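You operate a simulated robot arm through the tools that you are given. There is no shell and no other tool. Be economical: measure what you need, move in short steps, check, and stop when the job is done.

You are at the controls of a simulated robot arm. One attempt, no reset.

Task
Take the orange bottle and leave it on top of the yellow dusting pad.

Only the result counts: the job must be done as asked and must still hold three seconds after the hand-in. Knocking over, shifting, dropping, spilling or breaking anything else fails it.

Robot
A 6-joint arm with a two-finger parallel gripper, fixed in place. Base frame: the origin is at the foot of the arm, x ahead of it, y to its left, z up; the work surface is at about z = 0. Units: mm, degrees, N and s.
With the tool pointing down near the work surface it reaches from about 140 to 580 mm from the base axis. Its first joint turns from -66.0 to 66.0 degrees. Payload 2.1 kg.
The TCP is the grasp point between the finger pads, 30 mm short of the fingertips. In the tool frame z runs along the fingers and y along their closing line. The gripper opens to 94 mm. The fingers are 28 mm wide and 10 mm thick; the gripper's body (50 by 96 mm) begins 55 mm behind the TCP.
Orientation is told as [roll, pitch, yaw] about the base's x, y, z axes, in that order, counted from this pose: with the fingers straight down and closing along the base's y, the tool's x points along the base's -x, its y along +y and its z along -z.

Tools
- The arm moves only by the tool apply_moves. Its argument "plan" is a list of rows, each an object (a shift or turn left out is 0, a gripper value left out holds the last) with "hand": the gripper command, from -1 (shut) to 1 (fully open), values between in proportion; "linear": the shift along the tool's x, y, z in units of 150 mm (1.0 is 150 mm), a list of three; "dr": the turn, a rotation vector about the tool's x, y, z in units of 180 degrees (1.0 is 180 degrees), a list of three. In form: [{"hand": hand, "linear": [tx, ty, tz], "dr": [rx, ry, rz]}, ...]. A call has 1 to 10 rows; each row is the pose to reach, as a shift and turn from the pose commanded when the call began, along the tool's axes at that moment. A call with a number of a shift or a turn outside -1 to 1 is refused whole. A row lasts 0.2 s, in which the tool goes at most 50 mm and 8.6 degrees; a call with a longer step from one row to the next is refused whole, and so is a gripper value outside its range. Where a pose cannot be reached the arm comes as near as it can. A force on the tool above 40 N (or 10 N above the force at the start of the call, whichever is more), or a blocked arm, ends the call early, and 0.2 s more pass. Each finger travels about 72 mm/s and halts on what it meets, pressing with about 35 N; the grip force reading is that of the motor and also rises with nothing between the fingers. The clock runs only during rows and for 0.2 s after the last one: add rows that repeat a pose to give the fingers time. It gives the time, the measured TCP pose, the force on the tool (base axes), the opening and the grip force at its end, in the units of the frame above (readings bear some noise).
- Cameras (640 x 400 px; columns grow to the right, rows downward): "scene" is fixed at [47.5, -366.5, 510.7]; the picture's right is [0.80, -0.60, 0.00], its down [-0.24, -0.32, -0.92] and it looks along [0.55, 0.74, -0.40] (base axes); focal length 367 px, centre (320, 200). "wrist" rides on the gripper at [-37, 0, -58] in the tool frame; the picture's right is [0.00, -1.00, 0.00], its down [0.97, 0.00, -0.24] and it looks along [0.24, 0.00, 0.97] (tool axes); focal length 218 px, centre (320, 200). There is no depth. A picture from a camera that has moved, and an enlarged one, comes with that camera's place and axes in the base frame and with its lens. The place of the scene camera against the robot may be out by one fixed shift of up to 12 mm in any direction.
- grab_frame(camera): a new picture of that camera. It takes no simulated time.
- zoom(camera, box): a new picture of the part [left, top, right, bottom] of that camera's present view, enlarged. It takes no simulated time.
- job_done(): hands the job in; it is judged then, once.

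Work in short steps. Places have to be worked out from the pictures, the camera data and where the tool is seen: move nearer, look again, correct. Check each grasp and each placing, and mend what went wrong. You have 90 turns and 36 pictures in all, those below and enlarged ones among them. Open the gripper and draw the arm clear of the work before you hand the job in, unless the task says otherwise; then end with one line.

The tools are called after "Request:" as a command line: name --argument value ..., lists and objects as JSON in quotes. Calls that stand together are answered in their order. apply_moves: Moves the arm, as the interface text tells. Its arguments: {"type":"object","properties":{"plan":{"type":"array","items":{"type":"object","properties":{"hand":{"type":"number"},"linear":{"type":"array","items":{"type":"number"}},"dr":{"type":"array","items":{"type":"number"}}}}}},"required":["plan"]} The other tools are called the same way: grab_frame (camera) takes a picture; zoom (camera, box) takes an enlarged picture of a part of a camera's view; job_done () hands the job in.

At the start:

```text
time_s: 0.0
tool_pos: [252.5, 177.4, 360.8]
ee_rot: [0.0, 0.0, -0.1]
contact_force: [0.4, 0.8, -0.8]
opening: 93.8
finger_force: 0.0
```

scene: 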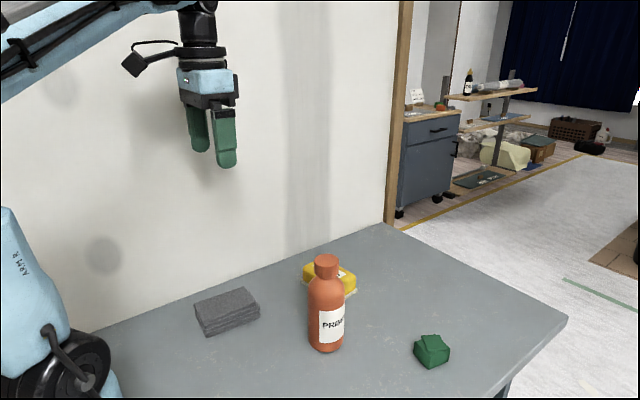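
wrist: 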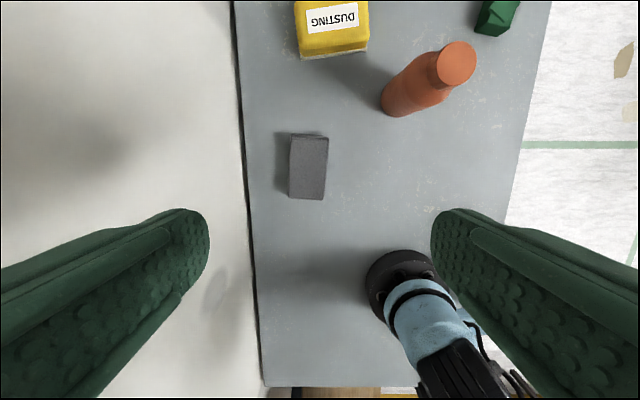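

The wrist picture puts the bottle near (368, 40), about 173 mm tall, and the pad near (475, 170). I move over between them, staying high, for a better look.

Request:
apply_moves --plan '[{"hand": 1, "linear": [-0.24, -0.12, 0]}, {"linear": [-0.48, -0.24, 0]}, {"linear": [-0.72, -0.36, 0]}, {"linear": [-0.98, -0.45, 0]}, {"linear": [-0.98, -0.45, 0]}]'

Request:
grab_frame --camera "wrist"

Request:
zoom --camera "scene" --box '[260, 230, 420, 370]'

```text
time_s: 1.2
tool_pos: [397.1, 109.9, 360.0]
ee_rot: [0.0, -0.1, 0.0]
contact_force: [-0.3, 0.2, 0.3]
opening: 93.9
finger_force: 0.0
```

```text
33 pictures are left
camera wrist: at [435.6, 112.0, 418.0], right [0.0, -1.0, 0.0], down [-0.97, 0.0, 0.24], along [-0.24, 0.0, -0.97], focal length 218 px, centre (320, 200)
```

wrist: 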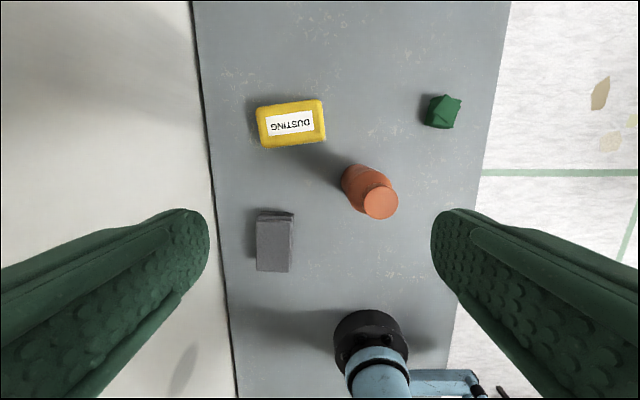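

```text
2.86 times, centred on (340, 300) of scene
camera zoom: at [47.6, -366.5, 510.7], right [0.8, -0.6, 0.0], down [-0.24, -0.32, -0.92], along [0.55, 0.74, -0.4], focal length 1048 px, centre (263, -86)
```

zoom: 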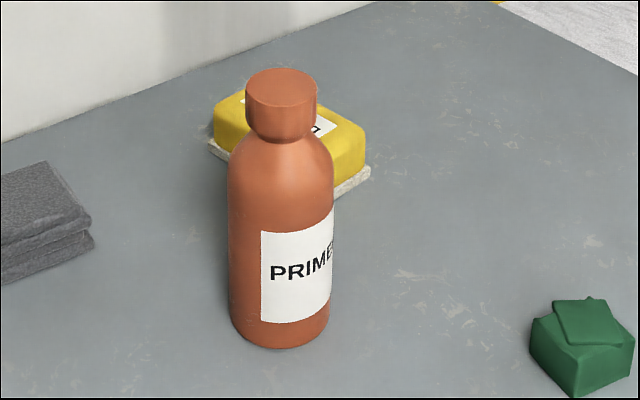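

The bottle's axis is near (372, 42) with a 42 mm cap from z≈138 to 172. The pad's top centre is near (472, 160), turned about 7°. I descend above the cap to centre on it.

Request:
apply_moves --plan '[{"hand": 1, "linear": [0.05, -0.15, 0.2]}, {"linear": [0.1, -0.3, 0.4]}, {"linear": [0.167, -0.453, 0.6]}, {"linear": [0.167, -0.453, 0.733]}, {"linear": [0.167, -0.453, 0.733]}]'

Request:
grab_frame --camera "wrist"

Request:
grab_frame --camera "scene"

```text
time_s: 2.4
tool_pos: [373.2, 42.1, 249.3]
ee_rot: [0.0, -0.1, 0.0]
contact_force: [0.2, -0.9, 0.1]
opening: 93.9
finger_force: 0.1
```

```text
31 pictures are left
camera wrist: at [410.8, 42.6, 307.2], right [0.0, -1.0, 0.0], down [-0.97, 0.0, 0.24], along [-0.24, 0.0, -0.97], focal length 218 px, centre (320, 200)
```

wrist: 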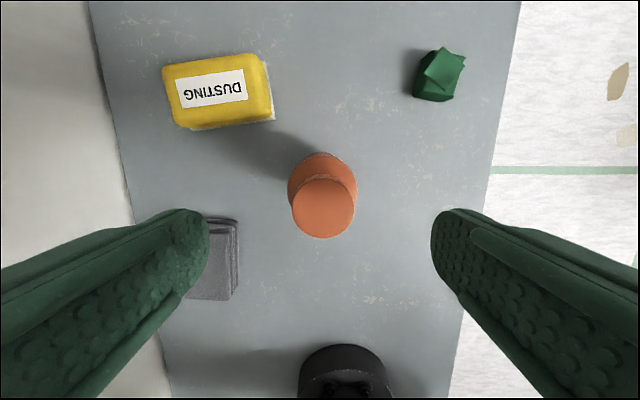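

```text
30 pictures are left
```

scene: 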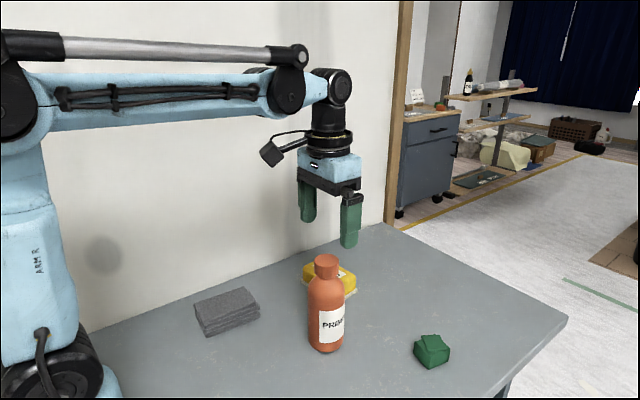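

The cap centre works out at (372, 40.6), so the gripper is nearly centred. I descend to z≈164 so the fingertips stop just below the cap, then check before closing.

Request:
apply_moves --plan '[{"hand": 1, "linear": [0.008, -0.01, 0.2]}, {"linear": [0.008, -0.01, 0.4]}, {"linear": [0.008, -0.01, 0.5]}, {"linear": [0.008, -0.01, 0.567]}, {"linear": [0.008, -0.01, 0.567]}]'

Request:
zoom --camera "scene" --box '[260, 230, 420, 370]'

Request:
grab_frame --camera "wrist"

```text
time_s: 3.6
tool_pos: [373.2, 40.5, 165.3]
ee_rot: [0.0, 0.0, 0.0]
contact_force: [-1.0, 0.4, -0.4]
opening: 93.9
finger_force: 0.2
```

```text
2.86 times, centred on (340, 300) of scene
camera zoom: at [47.5, -366.5, 510.7], right [0.8, -0.6, 0.0], down [-0.24, -0.32, -0.92], along [0.55, 0.74, -0.4], focal length 1048 px, centre (263, -86)
```

zoom: 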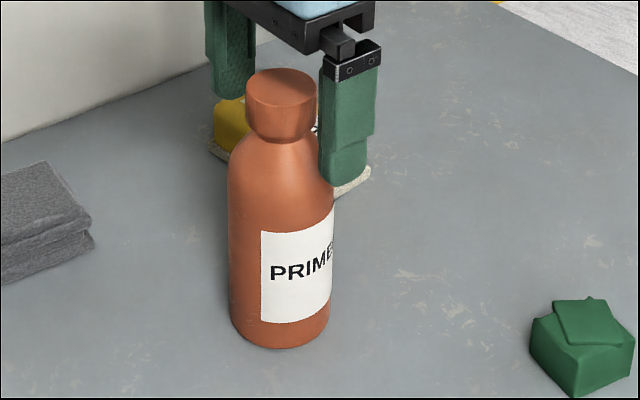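

```text
28 pictures are left
camera wrist: at [411.6, 42.4, 223.5], right [0.0, -1.0, 0.0], down [-0.97, 0.0, 0.24], along [-0.24, 0.0, -0.97], focal length 218 px, centre (320, 200)
```

wrist: 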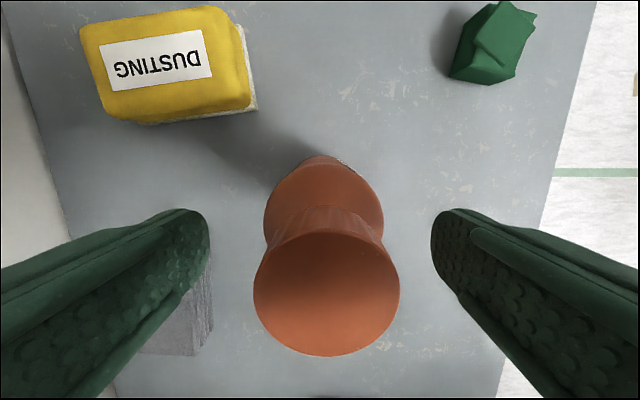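

The fingers straddle the cap, whose lower edge is near z=149. The tips at z=135 would meet the sloping shoulder first, so I raise about 10 mm, shift 1.5 mm to -y, and close on the cap alone.

Request:
apply_moves --plan '[{"hand": 1, "linear": [0, -0.008, -0.063]}, {"linear": [0, -0.008, -0.063]}, {"hand": -1, "linear": [0, -0.008, -0.063]}, {"linear": [0, -0.008, -0.063]}, {"linear": [0, -0.008, -0.063]}, {"linear": [0, -0.008, -0.063]}, {"linear": [0, -0.008, -0.063]}]'

Request:
zoom --camera "scene" --box '[260, 230, 420, 370]'

Request:
grab_frame --camera "wrist"

```text
time_s: 5.2
tool_pos: [372.3, 39.0, 174.1]
ee_rot: [0.0, 0.0, 0.0]
contact_force: [0.4, -1.0, -0.1]
opening: 39.8
finger_force: 35.2
```

```text
2.86 times, centred on (340, 300) of scene
camera zoom: at [47.5, -366.5, 510.7], right [0.8, -0.6, 0.0], down [-0.24, -0.32, -0.92], along [0.55, 0.74, -0.4], focal length 1048 px, centre (263, -86)
```

zoom: 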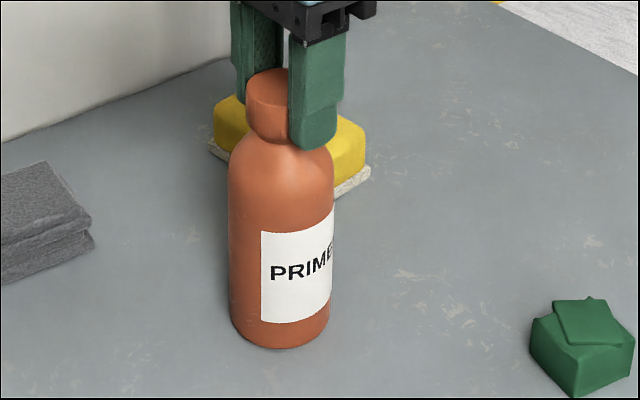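

```text
26 pictures are left
camera wrist: at [410.7, 40.3, 232.9], right [0.0, -1.0, 0.0], down [-0.97, 0.0, 0.24], along [-0.24, 0.0, -0.97], focal length 218 px, centre (320, 200)
```

wrist: 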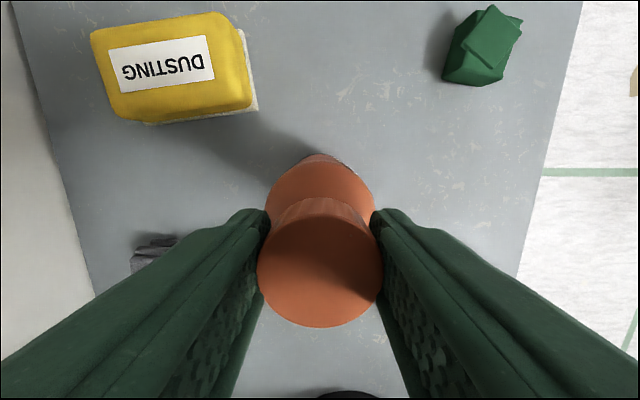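

The grip holds at 39.8 mm on the cap and the bottle did not shift. I lift gently in small rows and check.

Request:
apply_moves --plan '[{"hand": -1, "linear": [0, 0, -0.05]}, {"linear": [0, 0, -0.12]}, {"linear": [0, 0, -0.22]}, {"linear": [0, 0, -0.32]}, {"linear": [0, 0, -0.42]}, {"linear": [0, 0, -0.5]}, {"linear": [0, 0, -0.5]}]'

Request:
grab_frame --camera "scene"

Request:
grab_frame --camera "wrist"

```text
time_s: 6.8
tool_pos: [373.1, 38.3, 249.9]
ee_rot: [0.0, 0.0, -0.1]
contact_force: [0.2, -0.8, -0.2]
opening: 0.0
finger_force: 32.4
```

```text
25 pictures are left
```

scene: 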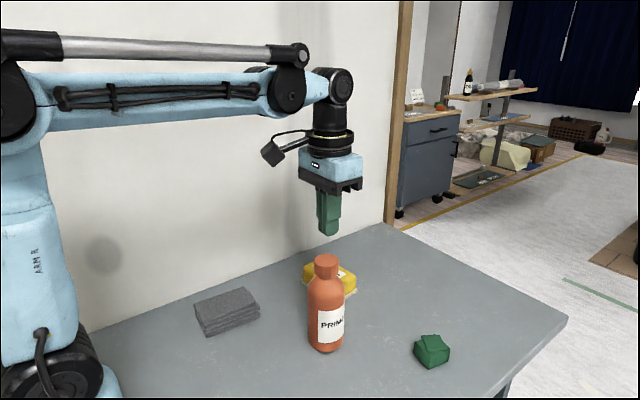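

```text
24 pictures are left
camera wrist: at [410.6, 39.4, 308.5], right [0.0, -1.0, 0.0], down [-0.97, 0.0, 0.24], along [-0.24, 0.0, -0.97], focal length 218 px, centre (320, 200)
```

wrist: 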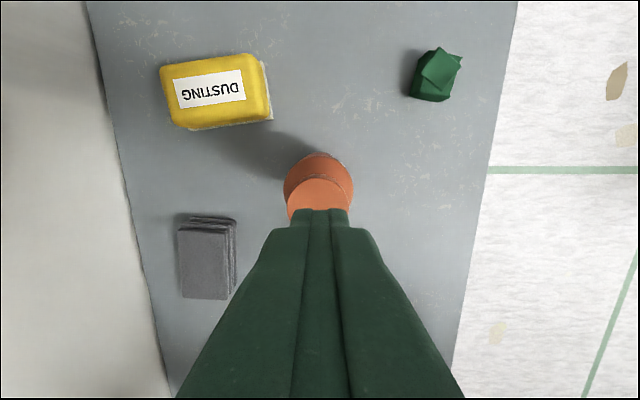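

The fingers slipped off the cap: the opening reads 0, and the bottle is still standing where it was. I open and zoom in to re-check its place.

Request:
apply_moves --plan '[{"hand": 1}, {"hand": 1}, {"hand": 1}, {"hand": 1}]'

Request:
zoom --camera "scene" --box '[260, 240, 388, 360]'

Request:
grab_frame --camera "wrist"

```text
time_s: 7.8
tool_pos: [372.3, 38.0, 250.2]
ee_rot: [0.0, 0.0, 0.0]
contact_force: [-0.5, 0.9, 0.7]
opening: 93.9
finger_force: 0.0
```

```text
3.33 times, centred on (324, 300) of scene
camera zoom: at [47.5, -366.5, 510.7], right [0.8, -0.6, 0.0], down [-0.24, -0.32, -0.92], along [0.55, 0.74, -0.4], focal length 1223 px, centre (307, -133)
```

zoom: 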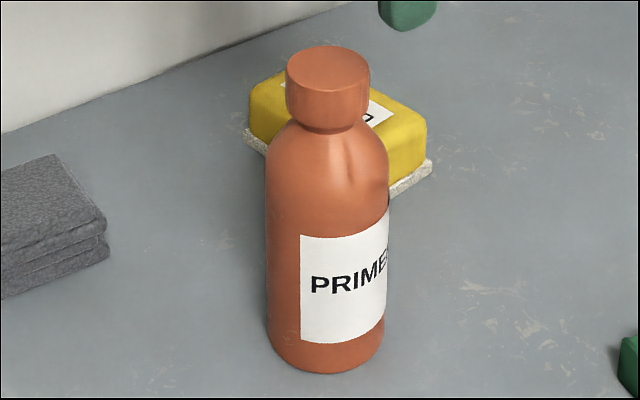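

```text
22 pictures are left
camera wrist: at [410.6, 39.5, 308.3], right [0.0, -1.0, 0.0], down [-0.97, 0.0, 0.24], along [-0.24, 0.0, -0.97], focal length 218 px, centre (320, 200)
```

wrist: 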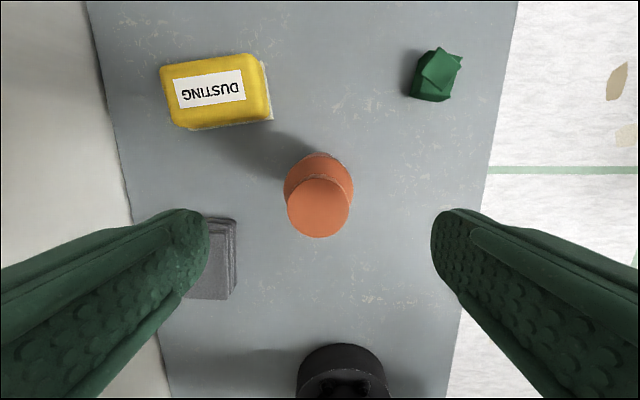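

The bottle is unmoved and upright. I re-grip the cap slightly lower and lift only a few mm, to read the load and tell whether it slips from weight or from a poor hold.

Request:
apply_moves --plan '[{"hand": 1, "linear": [0, 0.01, 0.2]}, {"linear": [0, 0.01, 0.4]}, {"linear": [0, 0.01, 0.525]}, {"linear": [0, 0.01, 0.525]}, {"hand": -1, "linear": [0, 0.01, 0.525]}, {"linear": [0, 0.01, 0.525]}, {"linear": [0, 0.01, 0.525]}, {"linear": [0, 0.01, 0.525]}, {"linear": [0, 0.01, 0.525]}, {"linear": [0, 0.01, 0.525]}]'

Request:
apply_moves --plan '[{"hand": -1, "linear": [0, 0, -0.01]}, {"linear": [0, 0, -0.02]}, {"linear": [0, 0, -0.03]}]'

```text
time_s: 10.0
tool_pos: [372.9, 41.9, 172.3]
ee_rot: [0.0, 0.0, 0.0]
contact_force: [-0.2, -1.1, 1.5]
opening: 40.7
finger_force: 35.0
```

```text
time_s: 10.8
tool_pos: [372.3, 41.8, 177.3]
ee_rot: [0.0, 0.0, 0.1]
contact_force: [-0.1, 0.5, -4.0]
opening: 40.4
finger_force: 34.8
```

Request:
zoom --camera "scene" --box '[260, 240, 388, 360]'

```text
3.33 times, centred on (324, 300) of scene
camera zoom: at [47.6, -366.5, 510.7], right [0.8, -0.6, 0.0], down [-0.24, -0.32, -0.92], along [0.55, 0.74, -0.4], focal length 1223 px, centre (307, -133)
```

zoom: 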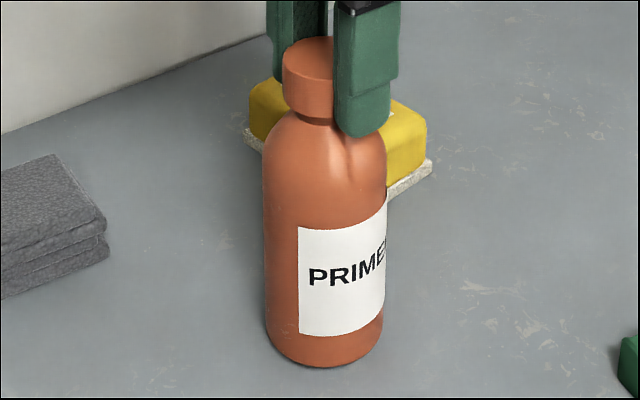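

The bottle did come up a few mm with about 4 N of load. I hold for a second to see whether it creeps in the grip.

Request:
apply_moves --plan '[{"hand": -1}, {"hand": -1}, {"hand": -1}, {"hand": -1}, {"hand": -1}]'

Request:
zoom --camera "scene" --box '[260, 240, 388, 360]'

```text
time_s: 12.0
tool_pos: [373.4, 40.3, 175.3]
ee_rot: [0.0, -0.1, 0.0]
contact_force: [-0.1, 0.2, -4.2]
opening: 40.5
finger_force: 35.1
```

```text
3.33 times, centred on (324, 300) of scene
camera zoom: at [47.6, -366.5, 510.7], right [0.8, -0.6, 0.0], down [-0.24, -0.32, -0.92], along [0.55, 0.74, -0.4], focal length 1223 px, centre (307, -133)
```

zoom: 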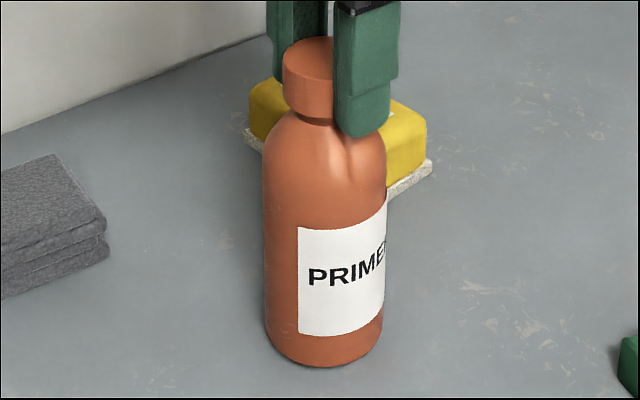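

No creep over 1.2 s, and the load is steady at about 4.2 N (roughly 0.43 kg). The first slip probably came from the faster lift, so I continue very gently in small ramps.

Request:
apply_moves --plan '[{"hand": -1, "linear": [0, 0, -0.007]}, {"linear": [0, 0, -0.02]}, {"linear": [0, 0, -0.035]}, {"linear": [0, 0, -0.05]}, {"linear": [0, 0, -0.065]}, {"linear": [0, 0, -0.08]}, {"linear": [0, 0, -0.09]}, {"linear": [0, 0, -0.095]}]'

Request:
zoom --camera "scene" --box '[260, 240, 388, 360]'

```text
time_s: 13.8
tool_pos: [373.0, 40.9, 190.7]
ee_rot: [0.0, 0.0, -0.1]
contact_force: [-1.1, -0.2, -3.7]
opening: 40.6
finger_force: 35.3
```

```text
3.33 times, centred on (324, 300) of scene
camera zoom: at [47.6, -366.5, 510.7], right [0.8, -0.6, 0.0], down [-0.24, -0.32, -0.92], along [0.55, 0.74, -0.4], focal length 1223 px, centre (307, -133)
```

zoom: 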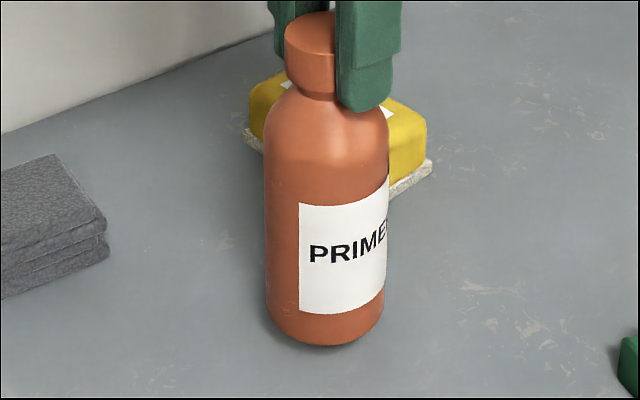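

It follows without slipping, with the base about 17 mm up. I continue the gentle lift.

Request:
apply_moves --plan '[{"hand": -1, "linear": [0, 0, -0.01]}, {"linear": [0, 0, -0.03]}, {"linear": [0, 0, -0.06]}, {"linear": [0, 0, -0.09]}, {"linear": [0, 0, -0.12]}, {"linear": [0, 0, -0.15]}, {"linear": [0, 0, -0.18]}, {"linear": [0, 0, -0.21]}, {"linear": [0, 0, -0.23]}, {"linear": [0, 0, -0.24]}]'

Request:
grab_frame --camera "scene"

Request:
grab_frame --camera "wrist"

```text
time_s: 16.0
tool_pos: [373.3, 42.6, 227.1]
ee_rot: [0.0, 0.0, 0.1]
contact_force: [0.1, -0.2, -4.1]
opening: 40.4
finger_force: 35.4
```

```text
18 pictures are left
```

scene: 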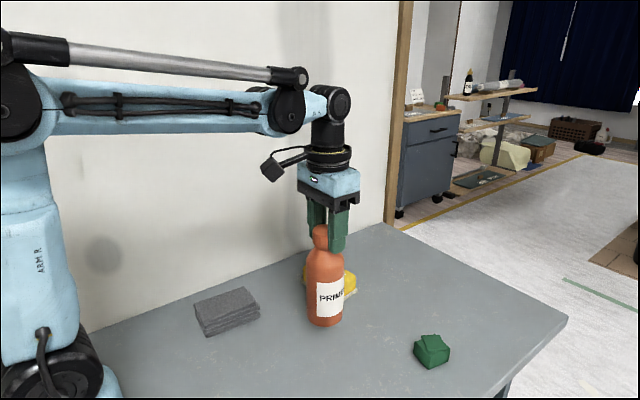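

```text
17 pictures are left
camera wrist: at [410.9, 43.9, 285.0], right [0.0, -1.0, 0.0], down [-0.97, 0.0, 0.24], along [-0.24, 0.0, -0.97], focal length 218 px, centre (320, 200)
```

wrist: 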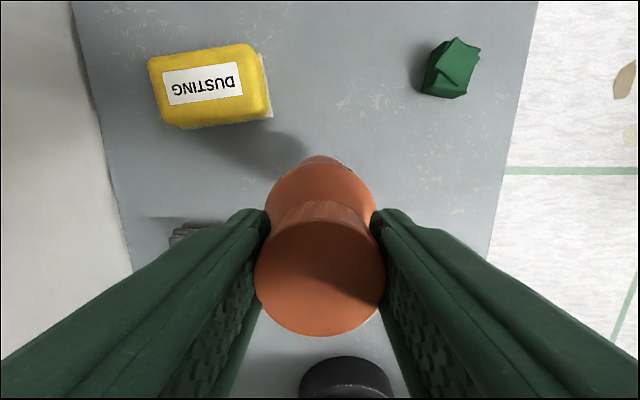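

The bottle is held at about 55 mm clearance with a small tilt. I carry it gently in +y, level with the pad, so I can sight the pad with no sideways parallax.

Request:
apply_moves --plan '[{"hand": -1, "linear": [0, 0.01, 0]}, {"linear": [0, 0.04, 0]}, {"linear": [0, 0.08, 0]}, {"linear": [0, 0.13, 0]}, {"linear": [0, 0.18, 0]}, {"linear": [0, 0.23, 0]}, {"linear": [0, 0.28, 0]}, {"linear": [0, 0.33, 0]}, {"linear": [0, 0.37, 0]}, {"linear": [0, 0.39, 0]}]'

Request:
apply_moves --plan '[{"hand": -1, "linear": [0, 0.01, 0]}, {"linear": [0, 0.04, 0]}, {"linear": [0, 0.08, 0]}, {"linear": [0, 0.13, 0]}, {"linear": [0, 0.18, 0]}, {"linear": [0, 0.23, 0]}, {"linear": [0, 0.28, 0]}, {"linear": [0, 0.33, 0]}, {"linear": [0, 0.37, 0]}, {"linear": [0, 0.39, 0]}]'

Request:
grab_frame --camera "wrist"

Request:
zoom --camera "scene" --box '[220, 200, 380, 330]'

```text
time_s: 18.2
tool_pos: [373.7, 98.8, 225.7]
ee_rot: [0.0, 0.1, 0.0]
contact_force: [-0.6, -0.2, -3.8]
opening: 40.1
finger_force: 34.9
```

```text
time_s: 20.4
tool_pos: [373.7, 158.7, 227.2]
ee_rot: [0.0, 0.0, 0.0]
contact_force: [-0.3, 0.4, -4.2]
opening: 40.0
finger_force: 34.6
```

```text
16 pictures are left
camera wrist: at [411.4, 160.3, 285.2], right [0.0, -1.0, 0.0], down [-0.97, 0.0, 0.24], along [-0.24, 0.0, -0.97], focal length 218 px, centre (320, 200)
```

wrist: 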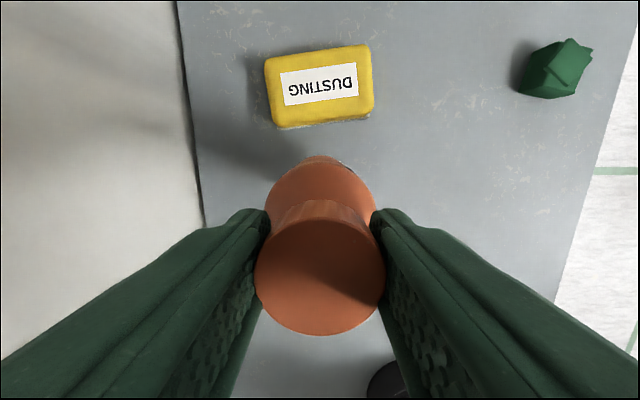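

```text
3.08 times, centred on (300, 265) of scene
camera zoom: at [47.6, -366.5, 510.7], right [0.8, -0.6, 0.0], down [-0.24, -0.32, -0.92], along [0.55, 0.74, -0.4], focal length 1129 px, centre (382, 0)
```

zoom: 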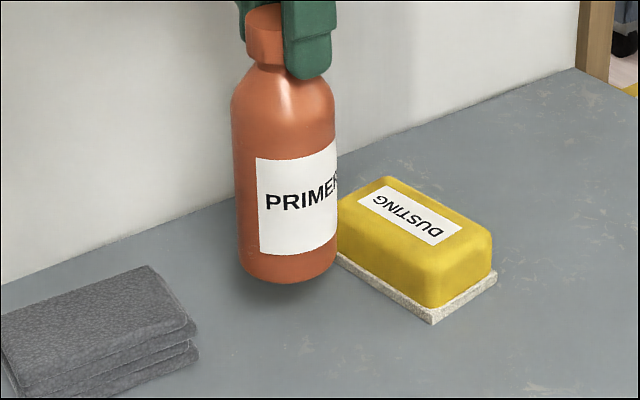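

The pad centre lines up in y (about 160); triangulation gives a top height of about 40 mm and x≈473. The bottle hangs upright, so I carry it forward 100 mm while rising slightly for clearance.

Request:
apply_moves --plan '[{"hand": -1, "linear": [-0.01, 0, -0.01]}, {"linear": [-0.03, 0, -0.03]}, {"linear": [-0.06, 0, -0.05]}, {"linear": [-0.1, 0, -0.07]}, {"linear": [-0.14, 0, -0.08]}, {"linear": [-0.18, 0, -0.08]}, {"linear": [-0.22, 0, -0.08]}, {"linear": [-0.26, 0, -0.08]}, {"linear": [-0.29, 0, -0.08]}, {"linear": [-0.31, 0, -0.08]}]'

Request:
apply_moves --plan '[{"hand": -1, "linear": [-0.01, 0, 0]}, {"linear": [-0.04, 0, 0]}, {"linear": [-0.08, 0, 0]}, {"linear": [-0.12, 0, 0]}, {"linear": [-0.17, 0, 0]}, {"linear": [-0.22, 0, 0]}, {"linear": [-0.27, 0, 0]}, {"linear": [-0.31, 0, 0]}, {"linear": [-0.34, 0, 0]}, {"linear": [-0.357, 0, 0]}]'

Request:
grab_frame --camera "wrist"

Request:
zoom --camera "scene" --box '[250, 180, 410, 310]'

```text
time_s: 22.6
tool_pos: [417.2, 157.9, 238.2]
ee_rot: [0.0, -0.1, 0.0]
contact_force: [0.3, 1.1, -4.9]
opening: 40.4
finger_force: 35.1
```

```text
time_s: 24.8
tool_pos: [471.2, 156.9, 239.2]
ee_rot: [0.0, 0.0, 0.0]
contact_force: [-0.2, -0.7, -3.9]
opening: 40.0
finger_force: 35.3
```

```text
14 pictures are left
camera wrist: at [510.6, 158.3, 297.9], right [0.0, -1.0, 0.0], down [-0.97, 0.0, 0.24], along [-0.24, 0.0, -0.97], focal length 218 px, centre (320, 200)
```

wrist: 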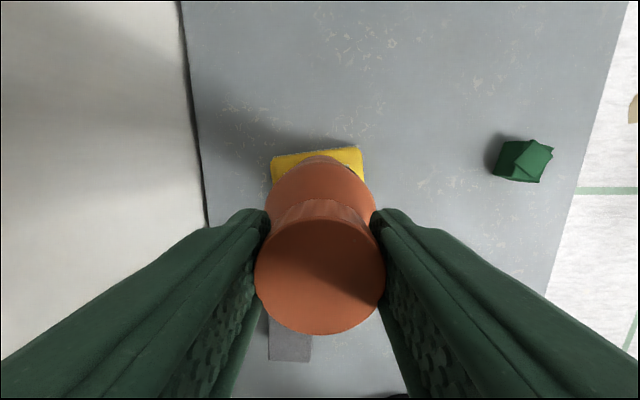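

```text
3.08 times, centred on (330, 245) of scene
camera zoom: at [47.6, -366.5, 510.7], right [0.8, -0.6, 0.0], down [-0.24, -0.32, -0.92], along [0.55, 0.74, -0.4], focal length 1129 px, centre (289, 62)
```

zoom: 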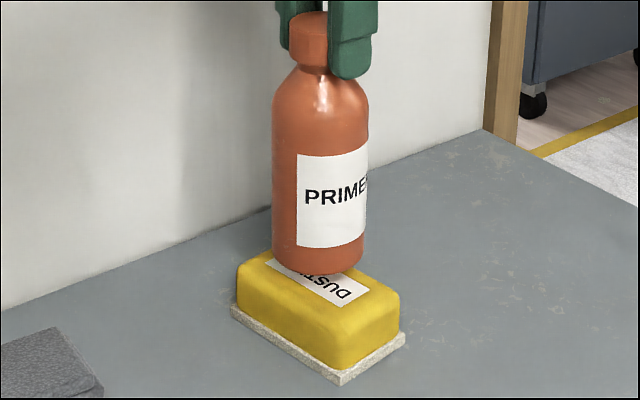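

The bottle hangs over the pad, laterally aligned and within a few mm in depth. I nudge 2 mm in +x and descend 18 mm, just short of contact.

Request:
apply_moves --plan '[{"hand": -1, "linear": [-0.007, 0, 0.01]}, {"linear": [-0.013, 0, 0.03]}, {"linear": [-0.013, 0, 0.05]}, {"linear": [-0.013, 0, 0.07]}, {"linear": [-0.013, 0, 0.09]}, {"linear": [-0.013, 0, 0.11]}, {"linear": [-0.013, 0, 0.12]}, {"linear": [-0.013, 0, 0.12]}]'

Request:
zoom --camera "scene" --box '[250, 180, 410, 310]'

```text
time_s: 26.6
tool_pos: [475.1, 158.2, 220.6]
ee_rot: [0.0, -0.1, 0.0]
contact_force: [0.1, 0.3, -3.1]
opening: 39.9
finger_force: 34.7
```

```text
3.08 times, centred on (330, 245) of scene
camera zoom: at [47.6, -366.5, 510.7], right [0.8, -0.6, 0.0], down [-0.24, -0.32, -0.92], along [0.55, 0.74, -0.4], focal length 1129 px, centre (289, 62)
```

zoom: 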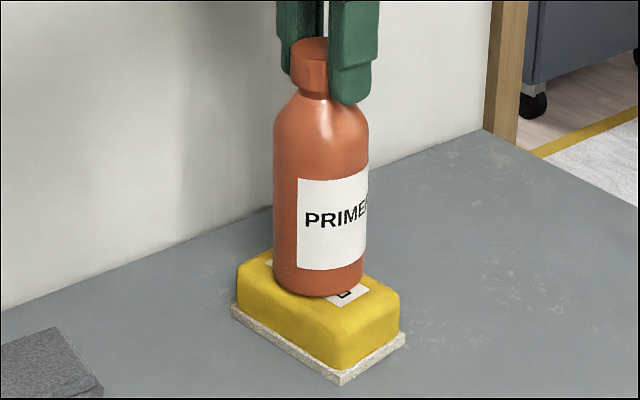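

The base sits just above the pad and looks well centred. I lower in 1 mm steps and watch the force.

Request:
apply_moves --plan '[{"hand": -1, "linear": [0, 0, 0.007]}, {"linear": [0, 0, 0.014]}, {"linear": [0, 0, 0.021]}, {"linear": [0, 0, 0.028]}, {"linear": [0, 0, 0.028]}]'

Request:
apply_moves --plan '[{"hand": -1, "linear": [0, 0, 0.006]}, {"linear": [0, 0, 0.012]}, {"linear": [0, 0, 0.012]}]'

```text
time_s: 27.8
tool_pos: [475.6, 158.5, 217.7]
ee_rot: [0.0, 0.0, 0.0]
contact_force: [-1.1, -1.8, 18.1]
opening: 40.1
finger_force: 35.2
```

```text
time_s: 28.3
tool_pos: [475.5, 157.6, 216.6]
ee_rot: [0.1, -0.1, 0.0]
contact_force: [-0.6, 0.6, 13.4]
opening: 40.2
finger_force: 35.1
stopped in row 2: the force on the tool passed its limit (the readings are from after the stop); the commanded pose is now the measured one
```

Contact: the tool is now pressing at about 13 N. I relieve it by about 1 mm and look before releasing.

Request:
apply_moves --plan '[{"hand": -1, "linear": [0, 0, -0.004]}, {"hand": -1, "linear": [0, 0, -0.006]}]'

Request:
zoom --camera "scene" --box '[250, 180, 410, 310]'

Request:
grab_frame --camera "wrist"

```text
time_s: 28.9
tool_pos: [473.3, 157.1, 215.8]
ee_rot: [0.0, -0.1, 0.0]
contact_force: [0.3, -0.7, 0.8]
opening: 40.0
finger_force: 35.1
```

```text
3.08 times, centred on (330, 245) of scene
camera zoom: at [47.5, -366.5, 510.7], right [0.8, -0.6, 0.0], down [-0.24, -0.32, -0.92], along [0.55, 0.74, -0.4], focal length 1129 px, centre (289, 62)
```

zoom: 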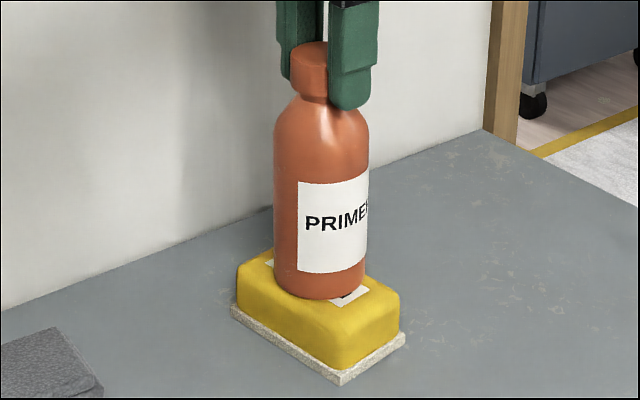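

```text
10 pictures are left
camera wrist: at [511.9, 159.2, 275.8], right [0.0, -1.0, 0.0], down [-0.97, 0.0, 0.24], along [-0.24, 0.0, -0.97], focal length 218 px, centre (320, 200)
```

wrist: 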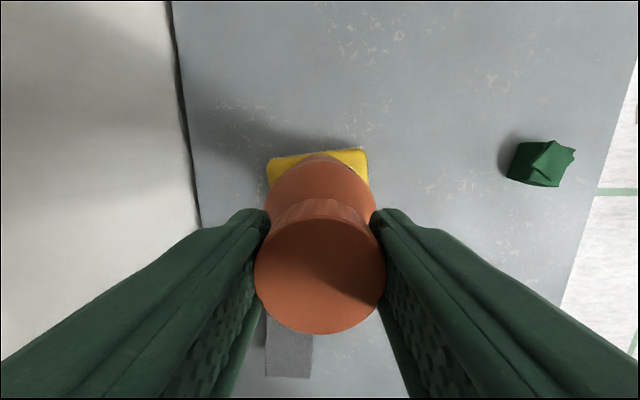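

The bottle looks seated upright on the pad with almost no residual load. I open gradually while holding position.

Request:
apply_moves --plan '[{"hand": -0.1}, {"hand": -0.05}, {"hand": 0.0}, {"hand": 0.1}, {"hand": 0.3}, {"hand": 0.6}, {"hand": 1}, {"hand": 1}, {"hand": 1}]'

Request:
zoom --camera "scene" --box '[250, 180, 410, 310]'

```text
time_s: 30.9
tool_pos: [472.5, 158.1, 216.6]
ee_rot: [0.1, 0.1, 0.1]
contact_force: [0.1, 0.4, 0.1]
opening: 94.1
finger_force: 0.0
```

```text
3.08 times, centred on (330, 245) of scene
camera zoom: at [47.5, -366.5, 510.7], right [0.8, -0.6, 0.0], down [-0.24, -0.32, -0.92], along [0.55, 0.74, -0.4], focal length 1129 px, centre (289, 62)
```

zoom: 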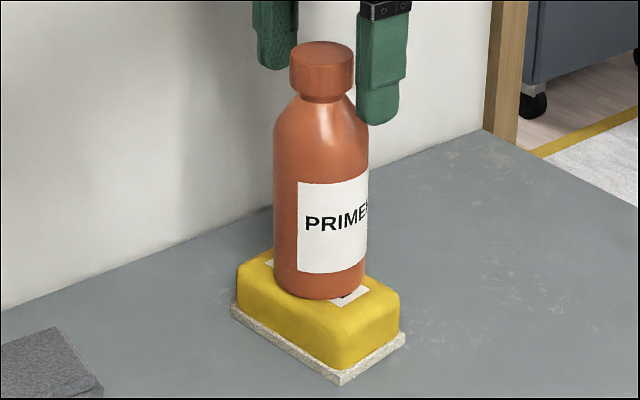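

The bottle stands freely on the pad and did not move on release. I retreat straight up, then back towards the base.

Request:
apply_moves --plan '[{"hand": 1, "linear": [0, 0, -0.1]}, {"linear": [0, 0, -0.25]}, {"linear": [0, 0, -0.45]}, {"linear": [0, 0, -0.65]}, {"linear": [0, 0, -0.8]}, {"linear": [0.25, 0, -0.8]}, {"linear": [0.5, 0, -0.8]}, {"linear": [0.75, 0, -0.8]}, {"linear": [0.75, 0, -0.8]}]'

Request:
grab_frame --camera "scene"

Request:
grab_frame --camera "wrist"

```text
time_s: 32.9
tool_pos: [361.3, 154.9, 338.9]
ee_rot: [0.1, 0.0, -0.1]
contact_force: [0.1, 1.1, -0.3]
opening: 94.1
finger_force: 0.0
out of reach, approached as far as the arm can: row 5
```

```text
8 pictures are left
```

scene: 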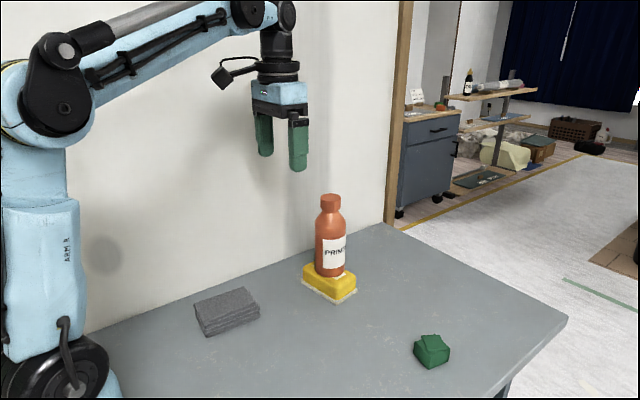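

```text
7 pictures are left
camera wrist: at [398.6, 156.5, 397.5], right [0.0, -1.0, 0.0], down [-0.97, 0.0, 0.24], along [-0.24, 0.0, -0.97], focal length 218 px, centre (320, 200)
```

wrist: 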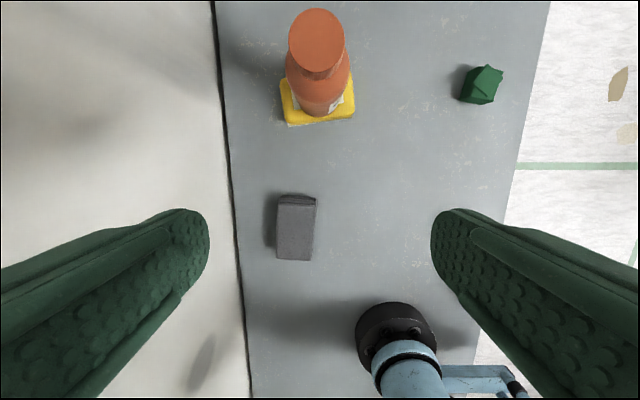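

The bottle stands upright on the pad, the other items are where they were, and the arm is clear with the gripper open. I hand the job in.

Request:
job_done

```text
The job is handed in.
```

The orange bottle is standing upright on top of the yellow dusting pad. The first lift slipped off the cap without moving the bottle, and the second held; the arm is clear, nothing else was disturbed, and the job is handed in.
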